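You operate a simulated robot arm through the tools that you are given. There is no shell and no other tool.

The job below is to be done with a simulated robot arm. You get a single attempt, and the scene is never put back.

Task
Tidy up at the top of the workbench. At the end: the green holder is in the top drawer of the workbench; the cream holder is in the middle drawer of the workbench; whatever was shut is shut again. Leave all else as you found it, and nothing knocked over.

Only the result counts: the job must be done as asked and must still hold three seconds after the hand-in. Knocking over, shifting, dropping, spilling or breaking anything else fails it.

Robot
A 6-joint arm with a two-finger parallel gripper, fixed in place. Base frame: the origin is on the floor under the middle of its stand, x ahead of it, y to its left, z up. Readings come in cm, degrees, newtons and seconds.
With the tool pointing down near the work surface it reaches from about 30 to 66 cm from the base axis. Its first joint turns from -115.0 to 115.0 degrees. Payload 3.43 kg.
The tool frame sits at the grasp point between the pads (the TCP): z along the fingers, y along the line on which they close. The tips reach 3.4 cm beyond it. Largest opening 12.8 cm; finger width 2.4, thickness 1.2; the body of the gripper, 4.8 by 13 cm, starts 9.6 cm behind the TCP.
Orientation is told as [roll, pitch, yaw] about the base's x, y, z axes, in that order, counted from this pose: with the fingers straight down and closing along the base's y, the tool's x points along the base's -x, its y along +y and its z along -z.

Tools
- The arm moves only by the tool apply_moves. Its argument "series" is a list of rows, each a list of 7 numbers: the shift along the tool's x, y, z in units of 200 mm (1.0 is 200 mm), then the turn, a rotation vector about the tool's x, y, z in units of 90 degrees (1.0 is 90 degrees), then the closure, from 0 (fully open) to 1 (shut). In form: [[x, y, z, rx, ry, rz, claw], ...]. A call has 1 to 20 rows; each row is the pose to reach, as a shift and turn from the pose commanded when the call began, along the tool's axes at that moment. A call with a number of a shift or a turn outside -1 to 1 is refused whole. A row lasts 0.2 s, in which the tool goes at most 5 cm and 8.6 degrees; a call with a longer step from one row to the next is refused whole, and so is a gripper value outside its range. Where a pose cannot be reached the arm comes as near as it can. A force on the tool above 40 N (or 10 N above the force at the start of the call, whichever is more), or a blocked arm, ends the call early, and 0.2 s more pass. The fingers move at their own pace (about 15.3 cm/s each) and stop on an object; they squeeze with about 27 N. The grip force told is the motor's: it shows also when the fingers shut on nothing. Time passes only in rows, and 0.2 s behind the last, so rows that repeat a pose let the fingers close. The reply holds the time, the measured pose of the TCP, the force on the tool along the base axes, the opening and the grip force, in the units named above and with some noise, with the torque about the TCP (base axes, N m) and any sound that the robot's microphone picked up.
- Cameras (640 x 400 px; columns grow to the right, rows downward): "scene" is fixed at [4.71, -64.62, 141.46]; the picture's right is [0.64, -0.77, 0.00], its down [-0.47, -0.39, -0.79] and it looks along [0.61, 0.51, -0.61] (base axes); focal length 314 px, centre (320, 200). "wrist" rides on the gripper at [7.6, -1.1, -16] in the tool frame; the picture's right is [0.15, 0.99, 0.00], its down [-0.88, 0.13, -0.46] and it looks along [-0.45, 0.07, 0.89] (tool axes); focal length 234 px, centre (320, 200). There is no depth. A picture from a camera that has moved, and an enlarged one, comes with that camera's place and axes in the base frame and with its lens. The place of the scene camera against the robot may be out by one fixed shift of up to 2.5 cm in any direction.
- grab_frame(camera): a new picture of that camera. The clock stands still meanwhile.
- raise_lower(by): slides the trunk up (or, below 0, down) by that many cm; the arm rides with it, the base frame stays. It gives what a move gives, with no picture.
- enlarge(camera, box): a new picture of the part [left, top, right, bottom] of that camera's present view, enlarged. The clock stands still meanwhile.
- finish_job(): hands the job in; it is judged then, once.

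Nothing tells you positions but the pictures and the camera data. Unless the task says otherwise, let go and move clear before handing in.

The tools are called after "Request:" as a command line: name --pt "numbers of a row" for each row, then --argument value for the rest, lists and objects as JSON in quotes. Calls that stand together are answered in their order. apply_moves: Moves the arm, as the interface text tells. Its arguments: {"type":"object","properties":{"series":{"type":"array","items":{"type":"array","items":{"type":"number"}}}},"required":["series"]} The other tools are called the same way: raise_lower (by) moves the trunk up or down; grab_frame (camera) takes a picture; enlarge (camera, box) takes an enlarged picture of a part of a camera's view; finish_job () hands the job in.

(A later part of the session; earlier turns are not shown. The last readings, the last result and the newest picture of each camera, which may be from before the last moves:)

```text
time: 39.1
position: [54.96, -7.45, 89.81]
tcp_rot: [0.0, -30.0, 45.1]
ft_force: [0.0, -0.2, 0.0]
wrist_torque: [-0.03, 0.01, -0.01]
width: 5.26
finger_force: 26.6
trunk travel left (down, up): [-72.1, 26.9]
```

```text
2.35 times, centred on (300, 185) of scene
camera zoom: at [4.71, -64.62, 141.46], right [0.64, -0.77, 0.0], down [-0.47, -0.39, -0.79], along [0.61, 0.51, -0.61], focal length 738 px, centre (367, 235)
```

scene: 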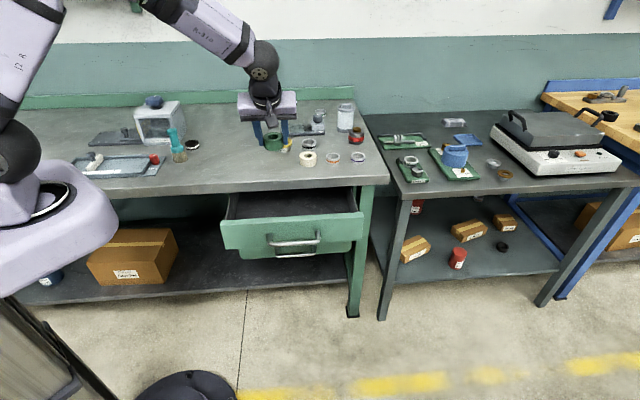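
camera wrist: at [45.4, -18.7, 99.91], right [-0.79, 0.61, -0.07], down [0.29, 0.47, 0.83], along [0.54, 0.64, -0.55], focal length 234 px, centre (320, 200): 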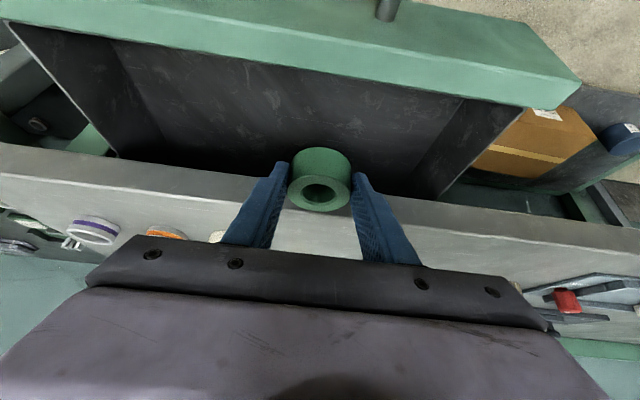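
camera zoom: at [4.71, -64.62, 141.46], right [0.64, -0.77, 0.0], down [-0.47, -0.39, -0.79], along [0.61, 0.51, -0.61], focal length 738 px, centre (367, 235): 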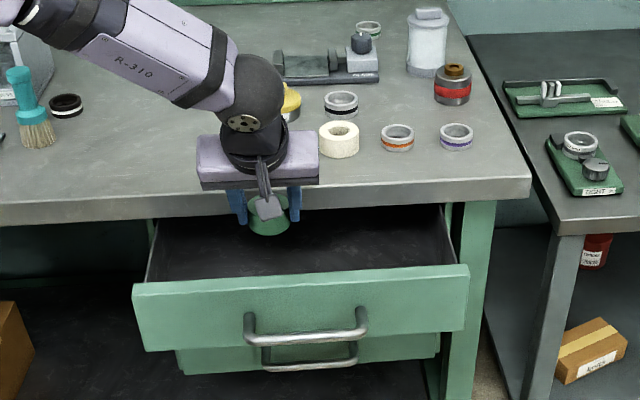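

The holder is clear of both the bench edge and the drawer panel. I lower further into the drawer.

Request:
raise_lower --by -6.5

Request:
enlarge --camera "wrist" --box '[160, 40, 500, 240]'

Request:
enlarge --camera "scene" --box '[200, 120, 380, 250]'

```text
time: 40.2
position: [54.83, -7.49, 83.27]
tcp_rot: [0.0, -30.0, 45.0]
ft_force: [-0.3, 0.0, -0.7]
wrist_torque: [-0.01, 0.01, 0.03]
width: 5.25
finger_force: 27.5
trunk travel left (down, up): [-65.6, 33.4]
```

```text
1.88 times, centred on (330, 140) of wrist
camera zoom: at [45.4, -18.7, 93.4], right [-0.79, 0.61, -0.07], down [0.29, 0.47, 0.83], along [0.54, 0.64, -0.55], focal length 441 px, centre (301, 313)
```

zoom: 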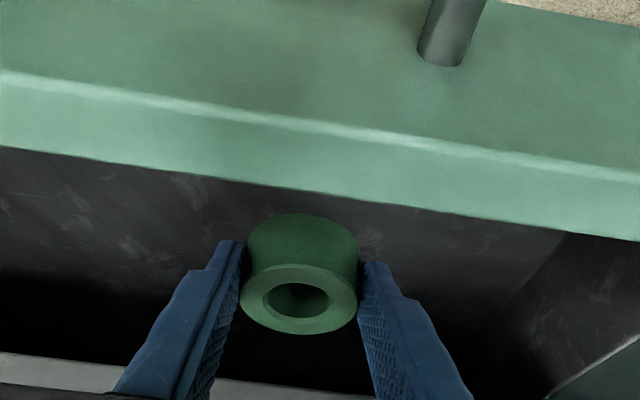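

```text
3.08 times, centred on (290, 185) of scene
camera zoom: at [4.71, -64.62, 141.46], right [0.64, -0.77, 0.0], down [-0.47, -0.39, -0.79], along [0.61, 0.51, -0.61], focal length 965 px, centre (412, 246)
```

zoom: 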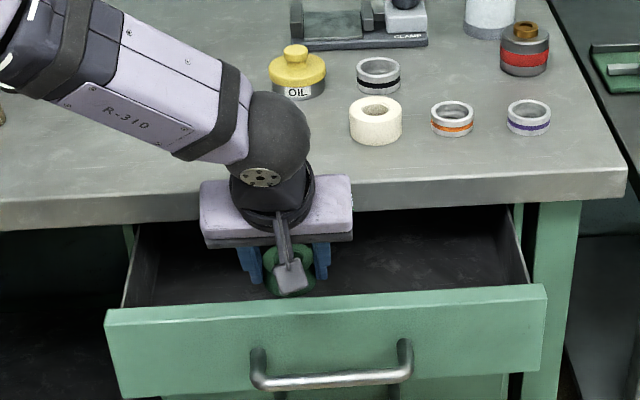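

Now small arm steps straight down toward the drawer floor, watching the force.

Request:
apply_moves --pt "0.01 0 0.01732 0 0 0 1" --pt "0.02 0 0.03464 0 0 0 1" --pt "0.03 0 0.05196 0 0 0 1" --pt "0.04 0 0.06928 0 0 0 1" --pt "0.05 0 0.0866 0 0 0 1" --pt "0.05 0 0.0866 0 0 0 1"

Request:
enlarge --camera "wrist" --box '[200, 60, 460, 240]'

```text
time: 41.6
position: [54.94, -7.55, 81.2]
tcp_rot: [0.0, -29.9, 45.0]
ft_force: [0.1, -0.6, -0.7]
wrist_torque: [-0.04, 0.01, -0.01]
width: 5.2
finger_force: 27.3
trunk travel left (down, up): [-65.6, 33.4]
```

```text
2.22 times, centred on (330, 150) of wrist
camera zoom: at [45.44, -18.76, 91.37], right [-0.79, 0.61, -0.07], down [0.29, 0.47, 0.83], along [0.54, 0.64, -0.55], focal length 520 px, centre (298, 311)
```

zoom: 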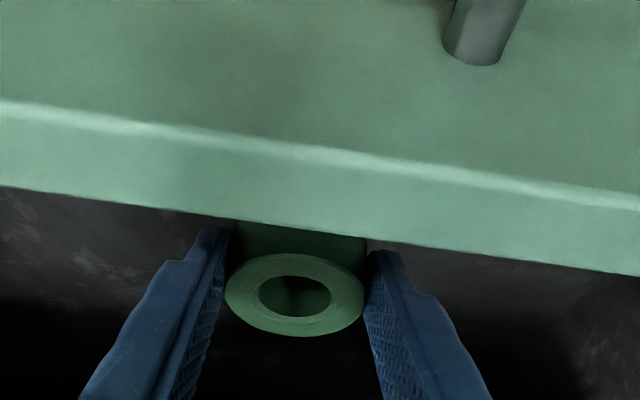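

Request:
apply_moves --pt "0.005 0 0.00866 0 0 0 1" --pt "0.01 0 0.01732 0 0 0 1" --pt "0.015 0 0.02598 0 0 0 1" --pt "0.015 0 0.02598 0 0 0 1"

```text
time: 42.6
position: [54.81, -7.57, 80.72]
tcp_rot: [0.1, -30.1, 45.0]
ft_force: [-1.0, 0.2, 0.0]
wrist_torque: [-0.02, 0.0, 0.01]
width: 5.28
finger_force: 27.2
trunk travel left (down, up): [-65.6, 33.4]
```

Request:
apply_moves --pt "0.005 0 0.00866 0 0 0 1" --pt "0.01 0 0.01732 0 0 0 1" --pt "0.01 0 0.01732 0 0 0 1"

```text
time: 43.4
position: [54.91, -7.45, 80.42]
tcp_rot: [0.0, -30.0, 44.9]
ft_force: [0.6, 0.6, -0.4]
wrist_torque: [-0.02, -0.02, 0.0]
width: 5.25
finger_force: 27.4
trunk travel left (down, up): [-65.6, 33.4]
```

No contact yet. I keep lowering in 2 mm steps.

Request:
apply_moves --pt "0.005 0 0.00866 0 0 0 1" --pt "0.01 0 0.01732 0 0 0 1" --pt "0.01 0 0.01732 0 0 0 1"

```text
time: 44.2
position: [54.89, -7.54, 80.01]
tcp_rot: [0.0, -30.0, 45.0]
ft_force: [-0.2, -0.1, -0.5]
wrist_torque: [-0.06, 0.01, 0.0]
width: 5.25
finger_force: 26.4
trunk travel left (down, up): [-65.6, 33.4]
```

Request:
apply_moves --pt "0.005 0 0.00866 0 0 0 1" --pt "0.01 0 0.01732 0 0 0 1" --pt "0.01 0 0.01732 0 0 0 1"

Request:
enlarge --camera "scene" --box '[220, 160, 360, 250]'

```text
time: 45.0
position: [54.82, -7.54, 79.62]
tcp_rot: [0.0, -29.9, 45.0]
ft_force: [-0.2, -0.1, -0.3]
wrist_torque: [0.01, 0.0, 0.01]
width: 5.25
finger_force: 26.3
trunk travel left (down, up): [-65.6, 33.4]
```

```text
4.44 times, centred on (290, 205) of scene
camera zoom: at [4.71, -64.62, 141.46], right [0.64, -0.77, 0.0], down [-0.47, -0.39, -0.79], along [0.61, 0.51, -0.61], focal length 1394 px, centre (453, 178)
```

zoom: 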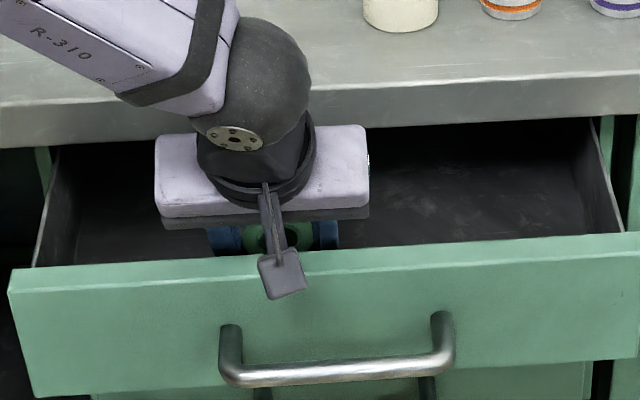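

Request:
apply_moves --pt "0.005 0 0.00866 0 0 0 1" --pt "0.01 0 0.01732 0 0 0 1" --pt "0.015 0 0.02598 0 0 0 1" --pt "0.015 0 0.02598 0 0 0 1"

```text
time: 46.0
position: [54.85, -7.51, 78.93]
tcp_rot: [0.1, -29.9, 45.0]
ft_force: [0.2, 0.0, -0.6]
wrist_torque: [0.01, -0.02, -0.01]
width: 5.27
finger_force: 27.1
trunk travel left (down, up): [-65.6, 33.4]
```

I shift 2.5 cm inward (the holder is already below the bench edge) so the gripper body clears the drawer panel, then continue down.

Request:
apply_moves --pt "-0.0361 0 0.0208 0 0 0 1" --pt "-0.0722 0 0.0417 0 0 0 1" --pt "-0.10825 0 0.0625 0 0 0 1" --pt "-0.10825 0 0.0625 0 0 0 1"

Request:
apply_moves --pt "0.005 0 0.00866 0 0 0 1" --pt "0.01 0 0.01732 0 0 0 1" --pt "0.015 0 0.02598 0 0 0 1" --pt "0.015 0 0.02598 0 0 0 1"

Request:
grab_frame --camera "wrist"

```text
time: 47.0
position: [56.56, -5.71, 78.85]
tcp_rot: [0.0, -30.0, 45.1]
ft_force: [-0.3, 0.4, -1.7]
wrist_torque: [0.01, 0.0, 0.0]
width: 5.27
finger_force: 27.4
trunk travel left (down, up): [-65.6, 33.4]
```

```text
time: 48.0
position: [56.63, -5.79, 78.34]
tcp_rot: [0.0, -30.0, 45.0]
ft_force: [-0.1, -0.3, -0.1]
wrist_torque: [-0.02, 0.01, -0.01]
width: 5.25
finger_force: 27.1
trunk travel left (down, up): [-65.6, 33.4]
```

```text
taken
camera wrist: at [47.21, -16.96, 88.39], right [-0.79, 0.61, -0.07], down [0.29, 0.47, 0.83], along [0.54, 0.64, -0.55], focal length 234 px, centre (320, 200)
```

wrist: 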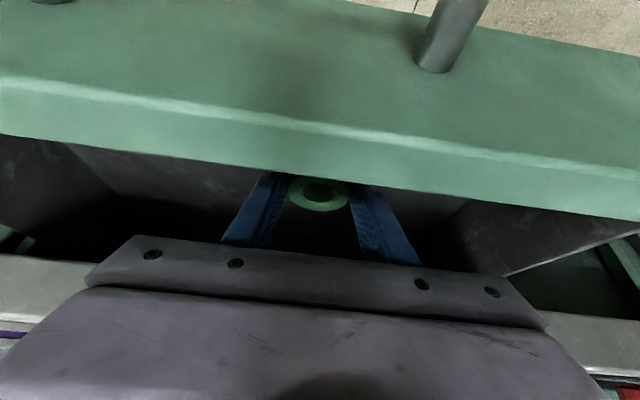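

Request:
apply_moves --pt "0.005 0 0.00866 0 0 0 1" --pt "0.01 0 0.01732 0 0 0 1" --pt "0.015 0 0.02598 0 0 0 1" --pt "0.015 0 0.02598 0 0 0 1"

Request:
apply_moves --pt "0.005 0 0.00866 0 0 0 1" --pt "0.01 0 0.01732 0 0 0 1" --pt "0.01 0 0.01732 0 0 0 1"

```text
time: 49.0
position: [56.7, -5.81, 77.97]
tcp_rot: [-0.2, -30.2, 45.1]
ft_force: [-0.8, 2.6, 15.7]
wrist_torque: [0.32, 0.06, 0.04]
width: 5.28
finger_force: 27.1
trunk travel left (down, up): [-65.6, 33.4]
```

```text
time: 49.8
position: [56.74, -5.77, 77.67]
tcp_rot: [-0.4, -30.3, 45.1]
ft_force: [0.2, 1.4, 29.7]
wrist_torque: [0.75, 0.33, 0.03]
width: 5.29
finger_force: 27.6
trunk travel left (down, up): [-65.6, 33.4]
```

Contact with the drawer floor at TCP z≈78. I ease up 3 mm and release the green holder.

Request:
apply_moves --pt "-0.004 0 -0.007 0 0 0 1" --pt "-0.008 0 -0.0139 0 0 0 1" --pt "-0.008 0 -0.0139 0 0 0 1"

Request:
apply_moves --pt "0 0 0 0 0 0 0.55" --pt "0 0 0 0 0 0 0.5" --pt "0 0 0 0 0 0 0.45" --pt "0 0 0 0 0 0 0.42" --pt "0 0 0 0 0 0 0.42"

Request:
enlarge --camera "wrist" --box '[200, 120, 440, 270]'

```text
time: 50.6
position: [56.54, -5.81, 77.71]
tcp_rot: [-0.1, -30.0, 45.0]
ft_force: [2.1, -1.3, 14.3]
wrist_torque: [0.45, -0.19, -0.08]
width: 5.29
finger_force: 27.1
trunk travel left (down, up): [-65.6, 33.4]
```

```text
time: 51.8
position: [56.58, -5.65, 77.63]
tcp_rot: [0.0, -29.9, 45.1]
ft_force: [-2.6, 2.4, 10.0]
wrist_torque: [-0.16, -0.17, 0.02]
width: 7.24
finger_force: 0.1
trunk travel left (down, up): [-65.6, 33.4]
```

```text
2.67 times, centred on (320, 195) of wrist
camera zoom: at [47.11, -16.93, 87.72], right [-0.79, 0.61, -0.07], down [0.29, 0.47, 0.83], along [0.54, 0.64, -0.55], focal length 624 px, centre (320, 213)
```

zoom: 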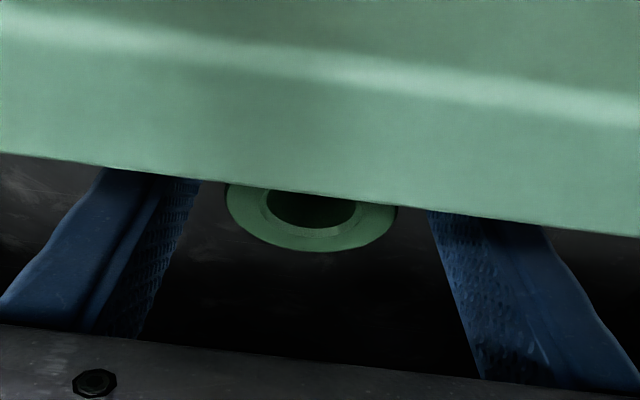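

The holder is released and standing on the drawer floor. I withdraw straight up.

Request:
apply_moves --pt "-0.0125 0 -0.02165 0 0 0 0.42" --pt "-0.025 0 -0.0433 0 0 0 0.42" --pt "-0.05 0 -0.0866 0 0 0 0.42" --pt "-0.075 0 -0.1299 0 0 0 0.42" --pt "-0.1 0 -0.1732 0 0 0 0.42" --pt "-0.125 0 -0.2165 0 0 0 0.42" --pt "-0.15 0 -0.2598 0 0 0 0.42" --pt "-0.175 0 -0.3031 0 0 0 0.42" --pt "-0.2 0 -0.3464 0 0 0 0.42" --pt "-0.2 0 -0.3464 0 0 0 0.42"

Request:
raise_lower --by 22

Request:
grab_frame --camera "wrist"

Request:
enlarge --camera "scene" --box '[200, 120, 380, 270]'

```text
time: 54.0
position: [56.75, -5.68, 85.68]
tcp_rot: [0.0, -30.1, 44.9]
ft_force: [0.3, -0.2, -0.2]
wrist_torque: [-0.01, 0.01, -0.04]
width: 7.43
finger_force: 0.1
trunk travel left (down, up): [-65.6, 33.4]
```

```text
time: 56.3
position: [56.7, -5.74, 107.6]
tcp_rot: [0.0, -29.9, 45.0]
ft_force: [-0.2, 0.0, 0.5]
wrist_torque: [-0.01, 0.0, 0.02]
width: 7.42
finger_force: 0.0
trunk travel left (down, up): [-87.6, 11.4]
```

```text
taken
camera wrist: at [47.23, -16.91, 117.73], right [-0.79, 0.61, -0.07], down [0.29, 0.47, 0.83], along [0.54, 0.64, -0.55], focal length 234 px, centre (320, 200)
```

wrist: 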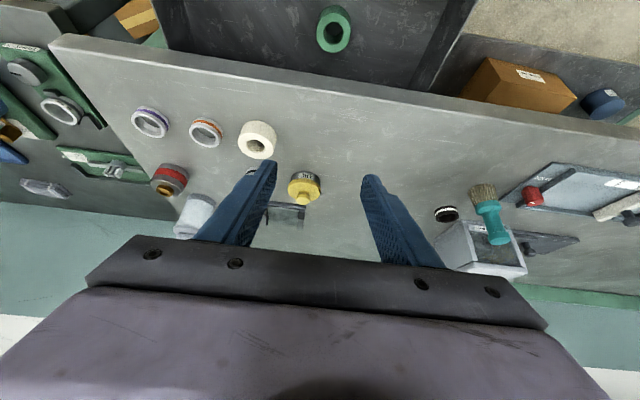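

```text
2.67 times, centred on (290, 195) of scene
camera zoom: at [4.71, -64.62, 141.46], right [0.64, -0.77, 0.0], down [-0.47, -0.39, -0.79], along [0.61, 0.51, -0.61], focal length 837 px, centre (400, 213)
```

zoom: 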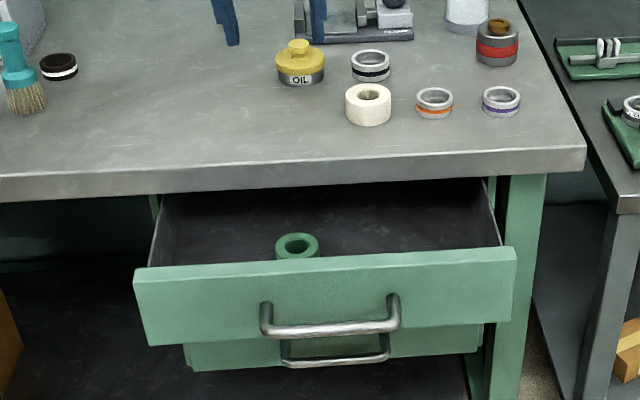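

The green holder stands upright in the open top drawer. I go back to the horizontal pose in front of the drawer to push it shut.

Request:
apply_moves --pt "0.0745 -0.0148 -0.043 -0.0399 -0.0399 0.0692 0.6" --pt "0.1491 -0.0296 -0.0861 -0.0799 -0.0799 0.1383 0.6" --pt "0.2236 -0.0444 -0.1291 -0.1198 -0.1198 0.2075 0.6" --pt "0.2982 -0.0592 -0.1722 -0.1598 -0.1598 0.2767 0.6" --pt "0.3727 -0.074 -0.2152 -0.1997 -0.1997 0.3458 0.6" --pt "0.4472 -0.0888 -0.2582 -0.2396 -0.2396 0.415 0.6" --pt "0.5218 -0.1037 -0.3013 -0.2796 -0.2796 0.4842 0.6" --pt "0.5963 -0.1185 -0.3443 -0.3195 -0.3195 0.5534 0.6" --pt "0.6708 -0.1333 -0.3873 -0.3594 -0.3594 0.6225 0.6" --pt "0.7454 -0.1481 -0.4304 -0.3994 -0.3994 0.6917 0.6" --pt "0.8199 -0.1629 -0.4734 -0.4393 -0.4393 0.7609 0.6" --pt "0.8945 -0.1777 -0.5165 -0.4793 -0.4793 0.83 0.6" --pt "0.969 -0.1925 -0.5595 -0.5192 -0.5192 0.8992 0.6" --pt "0.969 -0.1925 -0.5595 -0.5192 -0.5192 0.8992 0.6"

Request:
grab_frame --camera "scene"

```text
time: 59.3
position: [43.71, -24.33, 107.59]
tcp_rot: [90.0, 0.1, -45.1]
ft_force: [0.0, 0.2, 0.2]
wrist_torque: [-0.03, 0.02, -0.01]
width: 5.11
finger_force: 0.1
trunk travel left (down, up): [-87.6, 11.4]
```

```text
taken
```

scene: 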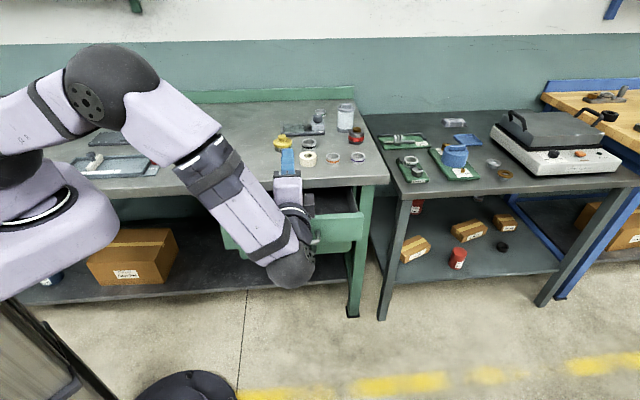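

Request:
raise_lower --by -29.1

Request:
grab_frame --camera "wrist"

```text
time: 62.2
position: [43.81, -24.34, 78.45]
tcp_rot: [89.9, 0.1, -45.0]
ft_force: [-0.4, -0.1, 0.3]
wrist_torque: [0.04, 0.01, -0.03]
width: 5.12
finger_force: 0.0
trunk travel left (down, up): [-58.5, 40.5]
```

```text
taken
camera wrist: at [27.06, -30.38, 77.4], right [-0.1, 0.1, 0.99], down [0.3, -0.94, 0.13], along [0.95, 0.31, 0.07], focal length 234 px, centre (320, 200)
```

wrist: 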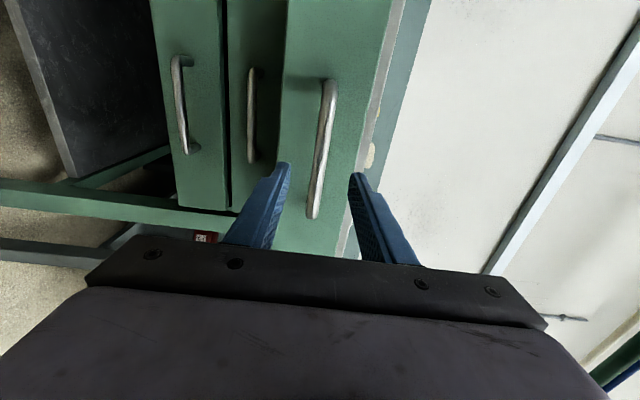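

The view matches the earlier one right after releasing the handle. I advance 6.9 cm so the bar sits between the fingers, then grip it.

Request:
apply_moves --pt "0 0 0.05 0 0 0 0.6" --pt "0 0 0.1 0 0 0 0.6" --pt "0 0 0.15 0 0 0 0.6" --pt "0 0 0.2 0 0 0 0.6" --pt "0 0 0.25 0 0 0 0.6" --pt "0 0 0.3 0 0 0 0.6" --pt "0 0 0.342 0 0 0 0.6" --pt "0 0 0.342 0 0 0 0.7" --pt "0 0 0.342 0 0 0 0.85" --pt "0 0 0.342 0 0 0 1" --pt "0 0 0.342 0 0 0 1" --pt "0 0 0.342 0 0 0 1"

Request:
enlarge --camera "wrist" --box '[200, 40, 460, 240]'

```text
time: 64.8
position: [48.58, -19.54, 78.47]
tcp_rot: [90.0, 0.0, -45.0]
ft_force: [0.5, 0.7, -0.5]
wrist_torque: [-0.04, -0.03, -0.43]
width: 1.5
finger_force: 45.1
trunk travel left (down, up): [-58.5, 40.5]
```

```text
2.00 times, centred on (330, 140) of wrist
camera zoom: at [31.94, -25.59, 77.37], right [-0.1, 0.1, 0.99], down [0.3, -0.94, 0.13], along [0.95, 0.31, 0.07], focal length 468 px, centre (300, 320)
```

zoom: 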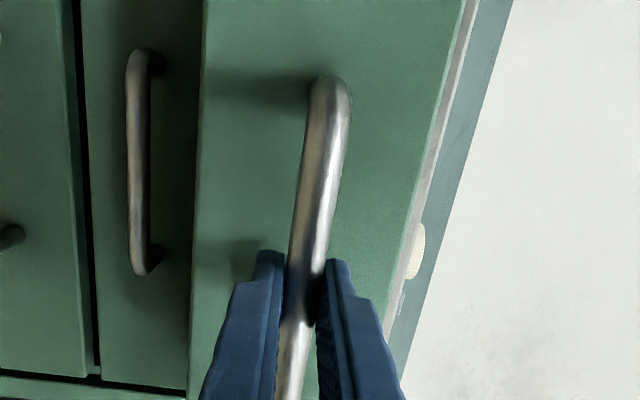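

Gripped. I push the drawer in 15 cm slowly, so the holder inside stays put.

Request:
apply_moves --pt "0 0 0.02 0 0 0 1" --pt "0 0 0.06 0 0 0 1" --pt "0 0 0.1 0 0 0 1" --pt "0 0 0.15 0 0 0 1" --pt "0 0 0.2 0 0 0 1" --pt "0 0 0.25 0 0 0 1" --pt "0 0 0.3 0 0 0 1" --pt "0 0 0.35 0 0 0 1" --pt "0 0 0.4 0 0 0 1" --pt "0 0 0.45 0 0 0 1" --pt "0 0 0.5 0 0 0 1" --pt "0 0 0.55 0 0 0 1" --pt "0 0 0.6 0 0 0 1" --pt "0 0 0.65 0 0 0 1" --pt "0 0 0.69 0 0 0 1" --pt "0 0 0.72 0 0 0 1" --pt "0 0 0.74 0 0 0 1" --pt "0 0 0.75 0 0 0 1"

Request:
enlarge --camera "scene" --box '[200, 120, 380, 270]'

```text
time: 68.6
position: [59.14, -8.94, 78.38]
tcp_rot: [89.8, 0.1, -45.1]
ft_force: [-1.9, -1.2, -6.3]
wrist_torque: [-0.13, -0.05, -1.35]
width: 1.48
finger_force: 45.3
trunk travel left (down, up): [-58.5, 40.5]
```

```text
2.67 times, centred on (290, 195) of scene
camera zoom: at [4.71, -64.62, 141.46], right [0.64, -0.77, 0.0], down [-0.47, -0.39, -0.79], along [0.61, 0.51, -0.61], focal length 837 px, centre (400, 213)
```

zoom: 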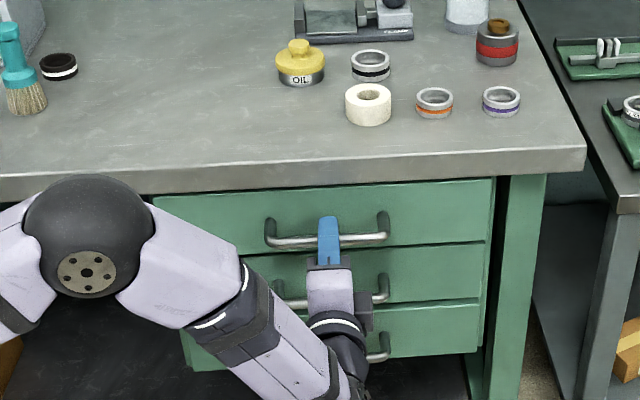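

About 1.1 cm remains to fully shut. I push in 2 mm steps until it stops.

Request:
apply_moves --pt "0 0 0.01 0 0 0 1" --pt "0 0 0.02 0 0 0 1" --pt "0 0 0.03 0 0 0 1" --pt "0 0 0.04 0 0 0 1" --pt "0 0 0.05 0 0 0 1" --pt "0 0 0.05 0 0 0 1"

```text
time: 70.0
position: [59.86, -8.19, 78.53]
tcp_rot: [90.0, 0.0, -44.9]
ft_force: [2.7, -1.7, -4.6]
wrist_torque: [-0.06, -0.01, -0.11]
width: 1.47
finger_force: 45.0
trunk travel left (down, up): [-58.5, 40.5]
```

Request:
apply_moves --pt "0 0 0.01 0 0 0 1" --pt "0 0 0.02 0 0 0 1" --pt "0 0 0.02 0 0 0 1"

```text
time: 70.8
position: [60.01, -8.17, 78.51]
tcp_rot: [90.1, 0.0, -45.0]
ft_force: [-14.2, -13.5, -6.3]
wrist_torque: [-0.14, -0.04, 0.73]
width: 1.46
finger_force: 45.1
trunk travel left (down, up): [-58.5, 40.5]
```

The drawer is at its stop (same position as originally, ~20 N resistance). I release and back off.

Request:
apply_moves --pt "0 0 0 0 0 0 0.8" --pt "0 0 0 0 0 0 0.6" --pt "0 0 0 0 0 0 0.6" --pt "0 0 -0.05 0 0 0 0.6" --pt "0 0 -0.1 0 0 0 0.6" --pt "0 0 -0.15 0 0 0 0.6" --pt "0 0 -0.2 0 0 0 0.6" --pt "0 0 -0.25 0 0 0 0.6" --pt "0 0 -0.3 0 0 0 0.6" --pt "0 0 -0.35 0 0 0 0.6" --pt "0 0 -0.4 0 0 0 0.6" --pt "0 0 -0.4 0 0 0 0.6"

Request:
raise_lower --by -10.9

Request:
grab_frame --camera "wrist"

Request:
enlarge --camera "scene" --box '[200, 120, 380, 270]'

```text
time: 73.4
position: [54.45, -13.46, 78.45]
tcp_rot: [90.0, 0.1, -45.0]
ft_force: [0.3, -0.3, -0.3]
wrist_torque: [-0.01, 0.03, 0.01]
width: 5.14
finger_force: 0.0
trunk travel left (down, up): [-58.5, 40.5]
```

```text
time: 74.8
position: [54.48, -13.51, 67.55]
tcp_rot: [90.0, 0.0, -44.9]
ft_force: [-0.4, 0.4, 1.0]
wrist_torque: [-0.01, 0.02, -0.01]
width: 5.14
finger_force: 0.1
trunk travel left (down, up): [-47.6, 51.4]
```

```text
taken
camera wrist: at [37.87, -19.55, 66.48], right [-0.1, 0.1, 0.99], down [0.3, -0.94, 0.13], along [0.95, 0.31, 0.07], focal length 234 px, centre (320, 200)
```

wrist: 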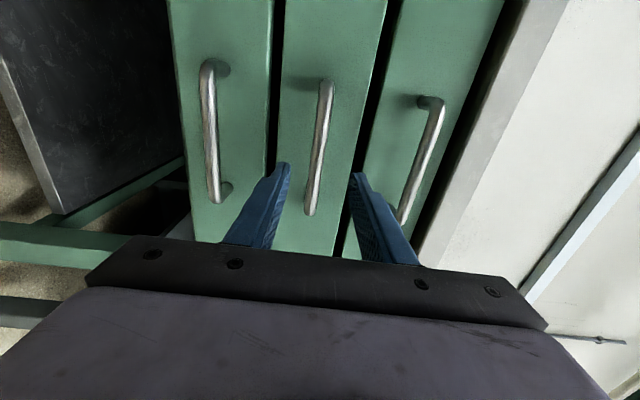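

```text
2.67 times, centred on (290, 195) of scene
camera zoom: at [4.71, -64.62, 141.46], right [0.64, -0.77, 0.0], down [-0.47, -0.39, -0.79], along [0.61, 0.51, -0.61], focal length 837 px, centre (400, 213)
```

zoom: 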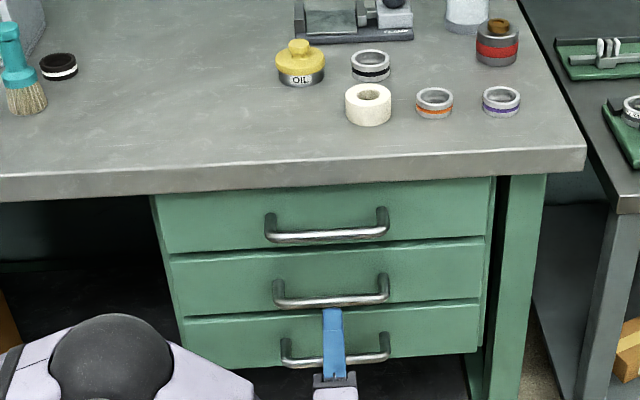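

Top drawer is shut again. The middle handle is nearly centred between the fingers; I adjust 4 mm down, advance 7.7 cm and grip it.

Request:
apply_moves --pt "0 -0.02 0.02 0 0 0 0.6" --pt "0 -0.02 0.07 0 0 0 0.6" --pt "0 -0.02 0.12 0 0 0 0.6" --pt "0 -0.02 0.17 0 0 0 0.6" --pt "0 -0.02 0.22 0 0 0 0.6" --pt "0 -0.02 0.27 0 0 0 0.6" --pt "0 -0.02 0.32 0 0 0 0.6" --pt "0 -0.02 0.385 0 0 0 0.6" --pt "0 -0.02 0.385 0 0 0 0.6"

Request:
enlarge --camera "wrist" --box '[200, 40, 460, 240]'

```text
time: 76.8
position: [59.85, -8.1, 67.14]
tcp_rot: [90.0, 0.1, -45.0]
ft_force: [-0.6, -0.3, -0.6]
wrist_torque: [0.03, 0.03, 0.0]
width: 5.13
finger_force: 0.1
trunk travel left (down, up): [-47.6, 51.4]
```

```text
2.00 times, centred on (330, 140) of wrist
camera zoom: at [43.32, -14.17, 66.12], right [-0.1, 0.1, 0.99], down [0.3, -0.94, 0.13], along [0.95, 0.31, 0.07], focal length 468 px, centre (300, 320)
```

zoom: 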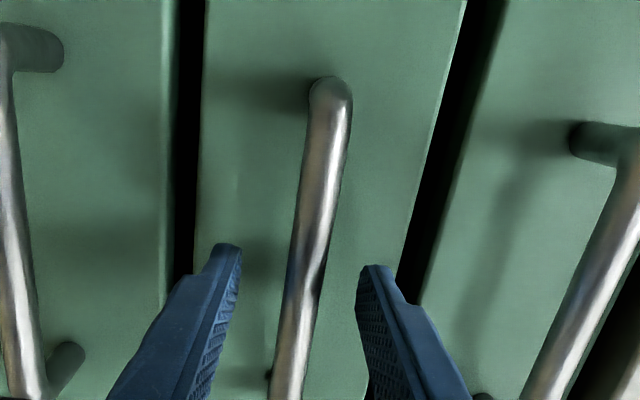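

Request:
apply_moves --pt "0 0 0 0 0 0 0.75" --pt "0 0 0 0 0 0 0.85" --pt "0 0 0 0 0 0 1" --pt "0 0 0 0 0 0 1" --pt "0 0 0 0 0 0 1"

Request:
apply_moves --pt "0 0 -0.03 0 0 0 1" --pt "0 0 -0.07 0 0 0 1" --pt "0 0 -0.11 0 0 0 1" --pt "0 0 -0.16 0 0 0 1" --pt "0 0 -0.21 0 0 0 1" --pt "0 0 -0.26 0 0 0 1" --pt "0 0 -0.31 0 0 0 1" --pt "0 0 -0.36 0 0 0 1" --pt "0 0 -0.41 0 0 0 1" --pt "0 0 -0.46 0 0 0 1" --pt "0 0 -0.51 0 0 0 1" --pt "0 0 -0.56 0 0 0 1" --pt "0 0 -0.61 0 0 0 1" --pt "0 0 -0.66 0 0 0 1" --pt "0 0 -0.71 0 0 0 1" --pt "0 0 -0.76 0 0 0 1" --pt "0 0 -0.8 0 0 0 1"

Request:
grab_frame --camera "scene"

```text
time: 78.0
position: [59.93, -8.21, 67.23]
tcp_rot: [90.0, 0.0, -45.0]
ft_force: [1.2, 0.5, 2.7]
wrist_torque: [0.05, 0.01, 0.16]
width: 1.48
finger_force: 45.1
trunk travel left (down, up): [-47.6, 51.4]
```

```text
time: 81.6
position: [48.64, -19.49, 67.29]
tcp_rot: [90.2, -0.1, -45.2]
ft_force: [8.1, -8.4, 20.0]
wrist_torque: [0.27, -0.04, 0.85]
width: 1.47
finger_force: 45.0
trunk travel left (down, up): [-47.6, 51.4]
```

```text
taken
```

scene: 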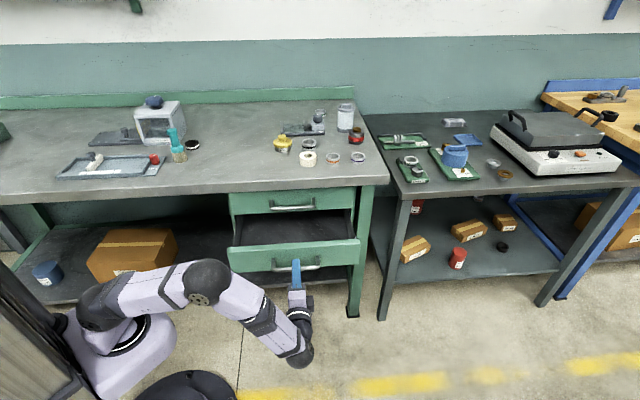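

It's open 16 cm. I want a little more room for this one, so I re-grip to relieve the side load and pull 3 cm further.

Request:
apply_moves --pt "0 0 0 0 0 0 0.8" --pt "0 0 0 0 0 0 0.75" --pt "0 0 0 0 0 0 0.75" --pt "0 0 0 0 0 0 0.85" --pt "0 0 0 0 0 0 1" --pt "0 0 0 0 0 0 1" --pt "0 0 0 0 0 0 1"

Request:
apply_moves --pt "0 0 -0.03 0 0 0 1" --pt "0 0 -0.06 0 0 0 1" --pt "0 0 -0.09 0 0 0 1" --pt "0 0 -0.12 0 0 0 1" --pt "0 0 -0.15 0 0 0 1"

```text
time: 83.2
position: [48.65, -19.3, 67.24]
tcp_rot: [90.2, -0.1, -45.0]
ft_force: [4.3, -1.5, 15.3]
wrist_torque: [0.33, 0.08, 1.09]
width: 1.47
finger_force: 44.7
trunk travel left (down, up): [-47.6, 51.4]
```

```text
time: 84.4
position: [46.47, -21.52, 67.16]
tcp_rot: [90.2, -0.1, -45.1]
ft_force: [6.4, -4.5, 18.2]
wrist_torque: [0.12, -0.12, 0.65]
width: 1.52
finger_force: 45.0
trunk travel left (down, up): [-47.6, 51.4]
```

The middle drawer is open 19 cm. I release the handle, retreat and raise the trunk.

Request:
apply_moves --pt "0 0 0 0 0 0 0.8" --pt "0 0 0 0 0 0 0.6" --pt "0 0 0 0 0 0 0.6" --pt "0 0 -0.05 0 0 0 0.6" --pt "0 0 -0.1 0 0 0 0.6" --pt "0 0 -0.15 0 0 0 0.6" --pt "0 0 -0.2 0 0 0 0.6" --pt "0 0 -0.25 0 0 0 0.6" --pt "0 0 -0.3 0 0 0 0.6" --pt "0 0 -0.325 0 0 0 0.6" --pt "0 0 -0.325 0 0 0 0.6"

Request:
raise_lower --by 51

Request:
grab_frame --camera "scene"

```text
time: 86.8
position: [41.85, -26.21, 67.18]
tcp_rot: [90.0, -0.1, -44.9]
ft_force: [-0.1, -0.5, 0.0]
wrist_torque: [0.0, 0.02, 0.0]
width: 5.1
finger_force: 0.1
trunk travel left (down, up): [-47.6, 51.4]
```

```text
refused: 51 is not a number from -40 to 40
```

```text
taken
```

scene: 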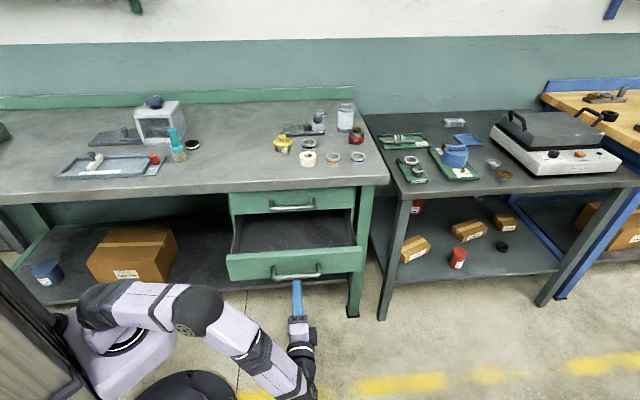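

Request:
raise_lower --by 40

Request:
raise_lower --by 11

Request:
apply_moves --pt "0.0325 -0.0258 0.0806 0.06627 0.0109 -0.05084 0.42" --pt "0.065 -0.0517 0.1612 0.13253 0.0218 -0.10168 0.42" --pt "0.0975 -0.0775 0.2418 0.1988 0.0327 -0.15253 0.42" --pt "0.13 -0.1033 0.3223 0.26507 0.0436 -0.20337 0.42" --pt "0.1625 -0.1292 0.4029 0.33133 0.0545 -0.25421 0.42" --pt "0.195 -0.155 0.4835 0.3976 0.0654 -0.30505 0.42" --pt "0.2275 -0.1808 0.5641 0.46387 0.0763 -0.35589 0.42" --pt "0.26 -0.2067 0.6447 0.53013 0.0872 -0.40673 0.42" --pt "0.2925 -0.2325 0.7253 0.5964 0.0981 -0.45758 0.42" --pt "0.325 -0.2583 0.8058 0.66267 0.109 -0.50842 0.42" --pt "0.3575 -0.2842 0.8864 0.72893 0.1199 -0.55926 0.42" --pt "0.39 -0.31 0.967 0.7952 0.1308 -0.6101 0.42" --pt "0.39 -0.31 0.967 0.7952 0.1308 -0.6101 0.42"

Request:
enlarge --camera "wrist" --box '[240, 80, 440, 205]'

Request:
enlarge --camera "scene" --box '[200, 120, 380, 270]'

```text
time: 90.7
position: [41.87, -26.24, 107.17]
tcp_rot: [90.0, 0.0, -45.0]
ft_force: [-0.1, -0.4, 0.1]
wrist_torque: [0.0, 0.01, 0.0]
width: 5.13
finger_force: 0.1
trunk travel left (down, up): [-87.6, 11.4]
```

```text
time: 92.1
position: [41.92, -26.06, 118.2]
tcp_rot: [90.0, 0.0, -45.1]
ft_force: [0.1, -0.3, 0.1]
wrist_torque: [-0.01, 0.03, 0.02]
width: 5.14
finger_force: 0.0
trunk travel left (down, up): [-98.6, 0.4]
```

```text
time: 94.9
position: [50.25, -6.94, 112.03]
tcp_rot: [-0.1, -30.1, 0.1]
ft_force: [-0.3, -0.7, -0.4]
wrist_torque: [0.02, 0.02, -0.03]
width: 7.43
finger_force: 0.0
trunk travel left (down, up): [-98.6, 0.4]
```

```text
3.20 times, centred on (340, 142) of wrist
camera zoom: at [35.69, -8.29, 122.12], right [-0.13, 0.99, -0.07], down [0.53, 0.13, 0.84], along [0.84, 0.07, -0.54], focal length 749 px, centre (256, 384)
```

zoom: 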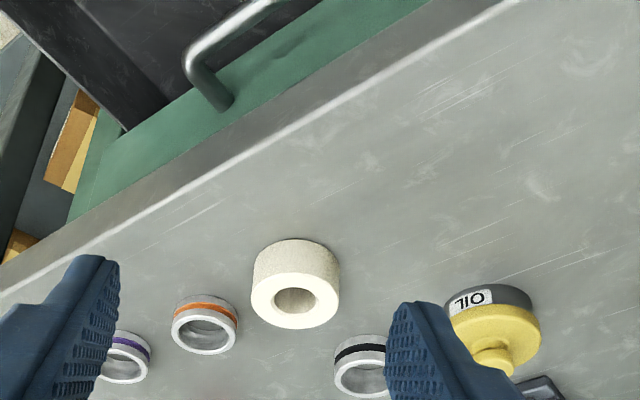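

```text
2.67 times, centred on (290, 195) of scene
camera zoom: at [4.71, -64.62, 141.46], right [0.64, -0.77, 0.0], down [-0.47, -0.39, -0.79], along [0.61, 0.51, -0.61], focal length 837 px, centre (400, 213)
```

zoom: 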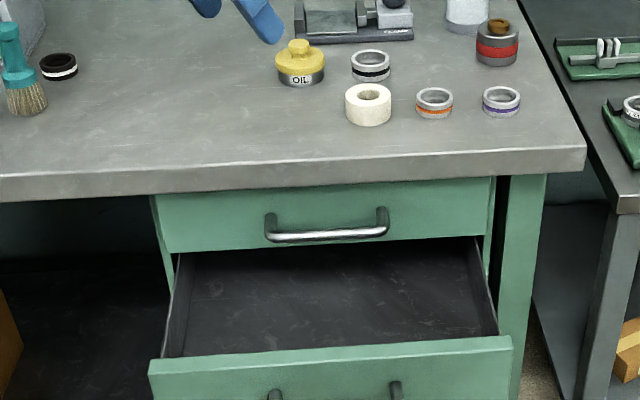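

The middle drawer is open and empty, and the cream holder is confirmed at (73.15, -3.2). I move to 10 cm back along the tool axis from its grasp pose.

Request:
apply_moves --pt "-0.0529 0.0234 0.1138 0 0 0 0.42" --pt "-0.1058 0.0468 0.2275 0 0 0 0.42" --pt "-0.1586 0.0701 0.3413 0 0 0 0.42" --pt "-0.2115 0.0935 0.455 0 0 0 0.42" --pt "-0.2644 0.1169 0.5688 0 0 0 0.42" --pt "-0.3173 0.1403 0.6825 0 0 0 0.42" --pt "-0.3701 0.1636 0.7963 0 0 0 0.42" --pt "-0.423 0.187 0.91 0 0 0 0.42" --pt "-0.423 0.187 0.91 0 0 0 0.42"

Request:
grab_frame --camera "wrist"

Request:
grab_frame --camera "scene"

```text
time: 96.9
position: [66.3, -3.08, 100.42]
tcp_rot: [0.0, -30.0, -0.1]
ft_force: [-0.7, -0.3, -0.9]
wrist_torque: [-0.03, 0.01, -0.02]
width: 7.39
finger_force: 0.1
trunk travel left (down, up): [-98.6, 0.4]
```

```text
taken
camera wrist: at [51.87, -4.34, 110.53], right [-0.13, 0.99, -0.07], down [0.53, 0.13, 0.84], along [0.84, 0.07, -0.55], focal length 234 px, centre (320, 200)
```

wrist: 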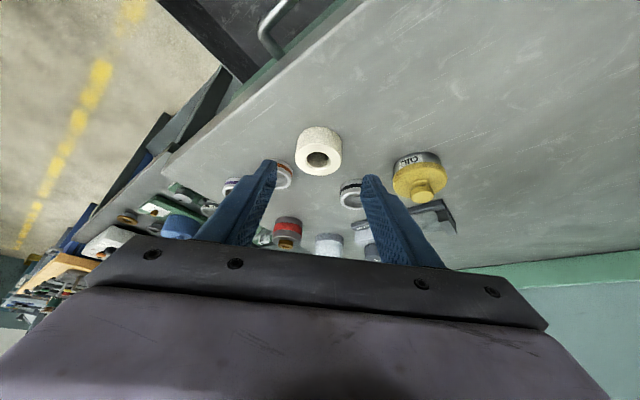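

```text
taken
```

scene: 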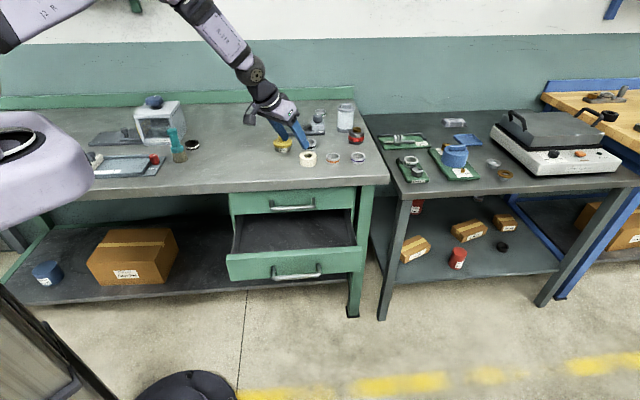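

Request:
enlarge --camera "wrist" --box '[230, 100, 410, 220]'

```text
3.33 times, centred on (320, 160) of wrist
camera zoom: at [51.87, -4.34, 110.53], right [-0.13, 0.99, -0.07], down [0.53, 0.13, 0.84], along [0.84, 0.07, -0.55], focal length 781 px, centre (320, 333)
```

zoom: 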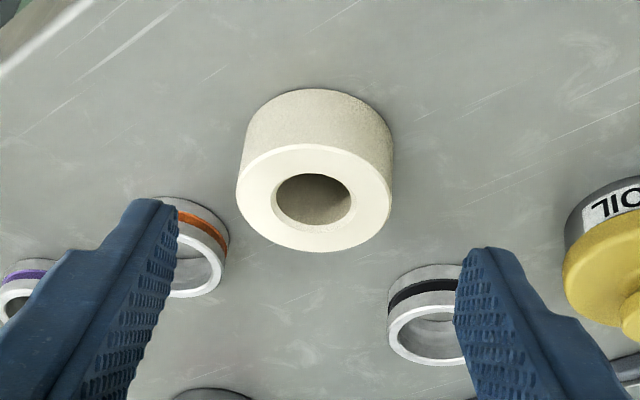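

Cream holder refined at (73.2, -3.28). I descend along the tool axis toward it.

Request:
apply_moves --pt "-0.0022 -0.0009 0.05 0 0 0 0.42" --pt "-0.0044 -0.0017 0.1 0 0 0 0.42" --pt "-0.0066 -0.0026 0.15 0 0 0 0.42" --pt "-0.0088 -0.0034 0.2 0 0 0 0.42" --pt "-0.011 -0.0043 0.25 0 0 0 0.42" --pt "-0.0132 -0.0051 0.3 0 0 0 0.42" --pt "-0.0154 -0.006 0.35 0 0 0 0.42" --pt "-0.0176 -0.0068 0.4 0 0 0 0.42" --pt "-0.0176 -0.0068 0.4 0 0 0 0.42"

Request:
enlarge --camera "wrist" --box '[220, 100, 420, 240]'

Request:
enlarge --camera "scene" --box '[240, 110, 380, 200]'

```text
time: 98.9
position: [70.66, -3.31, 93.65]
tcp_rot: [0.0, -29.9, 0.0]
ft_force: [0.6, 0.5, -0.7]
wrist_torque: [-0.01, -0.02, 0.02]
width: 7.42
finger_force: 0.0
trunk travel left (down, up): [-98.6, 0.4]
```

```text
2.86 times, centred on (320, 170) of wrist
camera zoom: at [56.23, -4.57, 103.77], right [-0.13, 0.99, -0.07], down [0.53, 0.13, 0.83], along [0.84, 0.07, -0.55], focal length 669 px, centre (320, 286)
```

zoom: 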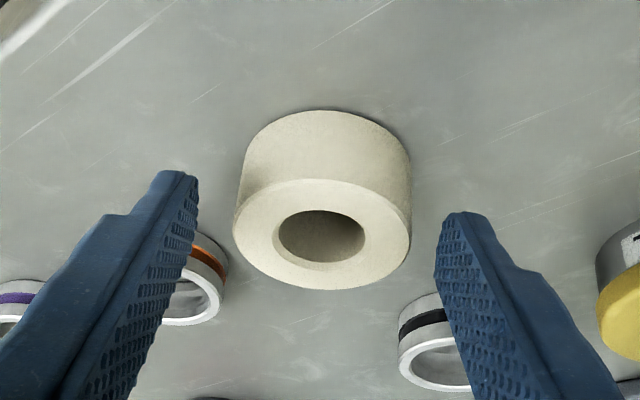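

```text
4.44 times, centred on (310, 155) of scene
camera zoom: at [4.71, -64.62, 141.46], right [0.64, -0.77, 0.0], down [-0.47, -0.39, -0.79], along [0.61, 0.51, -0.61], focal length 1394 px, centre (364, 400)
```

zoom: 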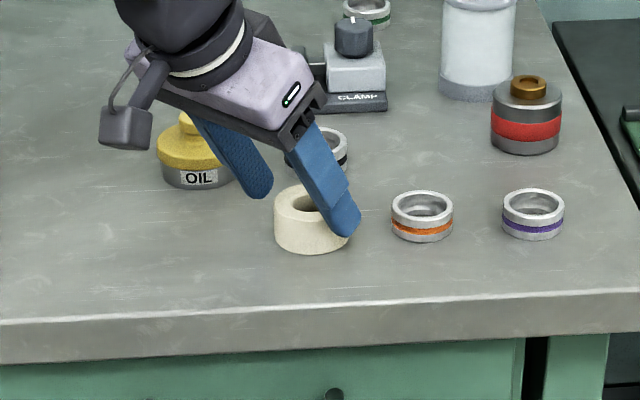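

Alignment matches the green pick. I finish the descent and close.

Request:
apply_moves --pt "0 0 0.03 0 0 0 0.42" --pt "0 0 0.06 0 0 0 0.42" --pt "0 0 0.09 0 0 0 0.42" --pt "0 0 0.102 0 0 0 0.42" --pt "0 0 0.102 0 0 0 0.42"

Request:
enlarge --camera "wrist" --box '[220, 100, 420, 240]'

```text
time: 100.1
position: [71.86, -3.26, 92.1]
tcp_rot: [-0.1, -30.0, 0.0]
ft_force: [0.4, 0.1, 0.0]
wrist_torque: [-0.02, 0.01, 0.03]
width: 7.43
finger_force: 0.1
trunk travel left (down, up): [-98.6, 0.4]
```

```text
2.86 times, centred on (320, 170) of wrist
camera zoom: at [57.34, -4.48, 102.07], right [-0.13, 0.99, -0.07], down [0.53, 0.13, 0.83], along [0.84, 0.07, -0.55], focal length 669 px, centre (320, 286)
```

zoom: 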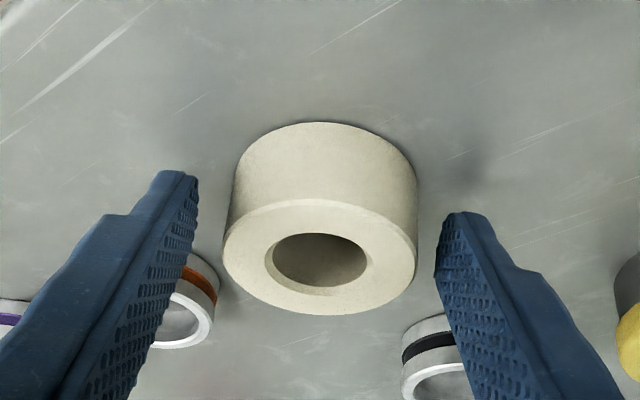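

Request:
apply_moves --pt "0 0 0 0 0 0 0.48" --pt "0 0 0 0 0 0 0.54" --pt "0 0 0 0 0 0 0.6" --pt "0 0 0 0 0 0 0.8" --pt "0 0 0 0 0 0 1" --pt "0 0 0 0 0 0 1" --pt "0 0 0 0 0 0 1"

Request:
apply_moves --pt "-0.0125 0 -0.02165 0 0 0 1" --pt "-0.025 0 -0.0433 0 0 0 1" --pt "-0.05 0 -0.0866 0 0 0 1" --pt "-0.1 0 -0.1732 0 0 0 1" --pt "-0.15 0 -0.2598 0 0 0 1" --pt "-0.2 0 -0.3464 0 0 0 1" --pt "-0.25 0 -0.433 0 0 0 1" --pt "-0.3 0 -0.5196 0 0 0 1" --pt "-0.3 0 -0.5196 0 0 0 1"

Request:
grab_frame --camera "wrist"

Request:
grab_frame --camera "scene"

```text
time: 101.7
position: [71.85, -3.2, 91.98]
tcp_rot: [0.0, -30.0, 0.0]
ft_force: [-0.1, -0.8, -0.6]
wrist_torque: [0.03, 0.01, -0.01]
width: 5.59
finger_force: 27.2
trunk travel left (down, up): [-98.6, 0.4]
```

```text
time: 103.7
position: [71.92, -3.44, 103.89]
tcp_rot: [0.0, -30.0, 0.0]
ft_force: [-0.6, -0.3, -1.8]
wrist_torque: [0.0, 0.03, 0.0]
width: 5.61
finger_force: 26.4
trunk travel left (down, up): [-98.6, 0.4]
```

```text
taken
camera wrist: at [57.25, -4.67, 114.01], right [-0.13, 0.99, -0.07], down [0.54, 0.13, 0.83], along [0.84, 0.07, -0.55], focal length 234 px, centre (320, 200)
```

wrist: 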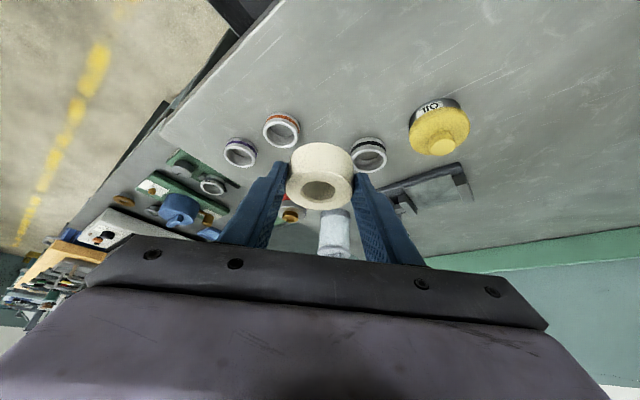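

```text
taken
```

scene: 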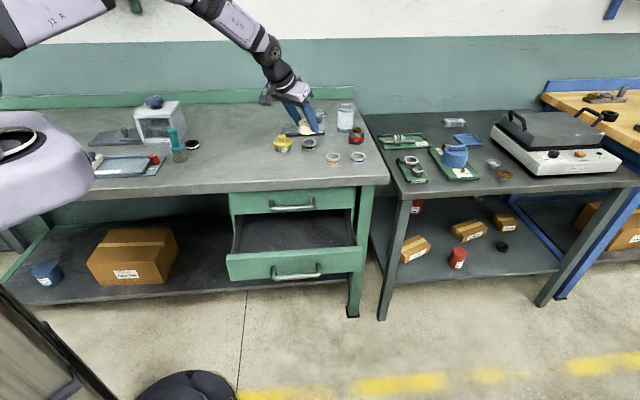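

The cream holder is secured. I carry it over the open middle drawer, turning 45° about the vertical.

Request:
apply_moves --pt "0.0944 -0.0453 -0.0545 -0.03125 0 -0.05413 1" --pt "0.1889 -0.0906 -0.109 -0.0625 0 -0.10825 1" --pt "0.2833 -0.1359 -0.1635 -0.09375 0 -0.16238 1" --pt "0.3778 -0.1813 -0.218 -0.125 0 -0.2165 1" --pt "0.4722 -0.2266 -0.2725 -0.15625 0 -0.27063 1" --pt "0.5666 -0.2719 -0.327 -0.1875 0 -0.32475 1" --pt "0.6611 -0.3172 -0.3815 -0.21875 0 -0.37888 1" --pt "0.7555 -0.3625 -0.436 -0.25 0 -0.433 1" --pt "0.7555 -0.3625 -0.436 -0.25 0 -0.433 1"

Request:
grab_frame --camera "wrist"

Request:
grab_frame --camera "scene"

```text
time: 105.7
position: [54.38, -10.42, 103.89]
tcp_rot: [0.0, -29.9, 45.1]
ft_force: [-0.5, 0.7, -0.7]
wrist_torque: [-0.02, 0.03, 0.0]
width: 5.58
finger_force: 26.9
trunk travel left (down, up): [-98.6, 0.4]
```

```text
taken
camera wrist: at [45.01, -21.7, 114.06], right [-0.79, 0.61, -0.07], down [0.29, 0.47, 0.83], along [0.54, 0.64, -0.55], focal length 234 px, centre (320, 200)
```

wrist: 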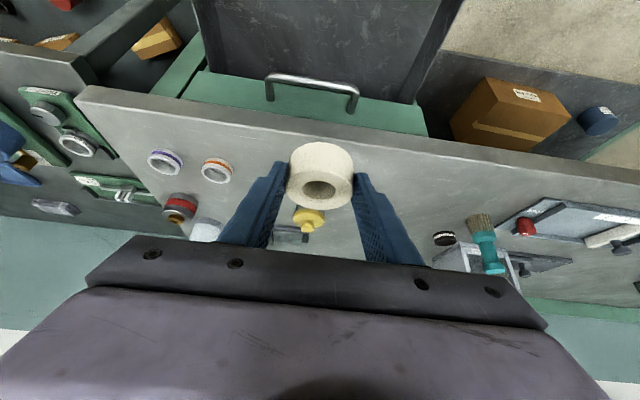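

```text
taken
```

scene: 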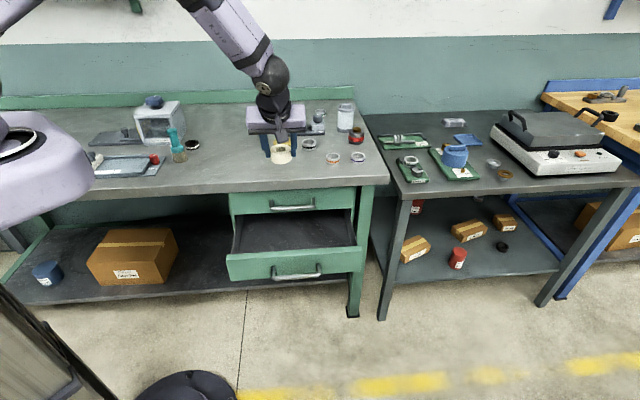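

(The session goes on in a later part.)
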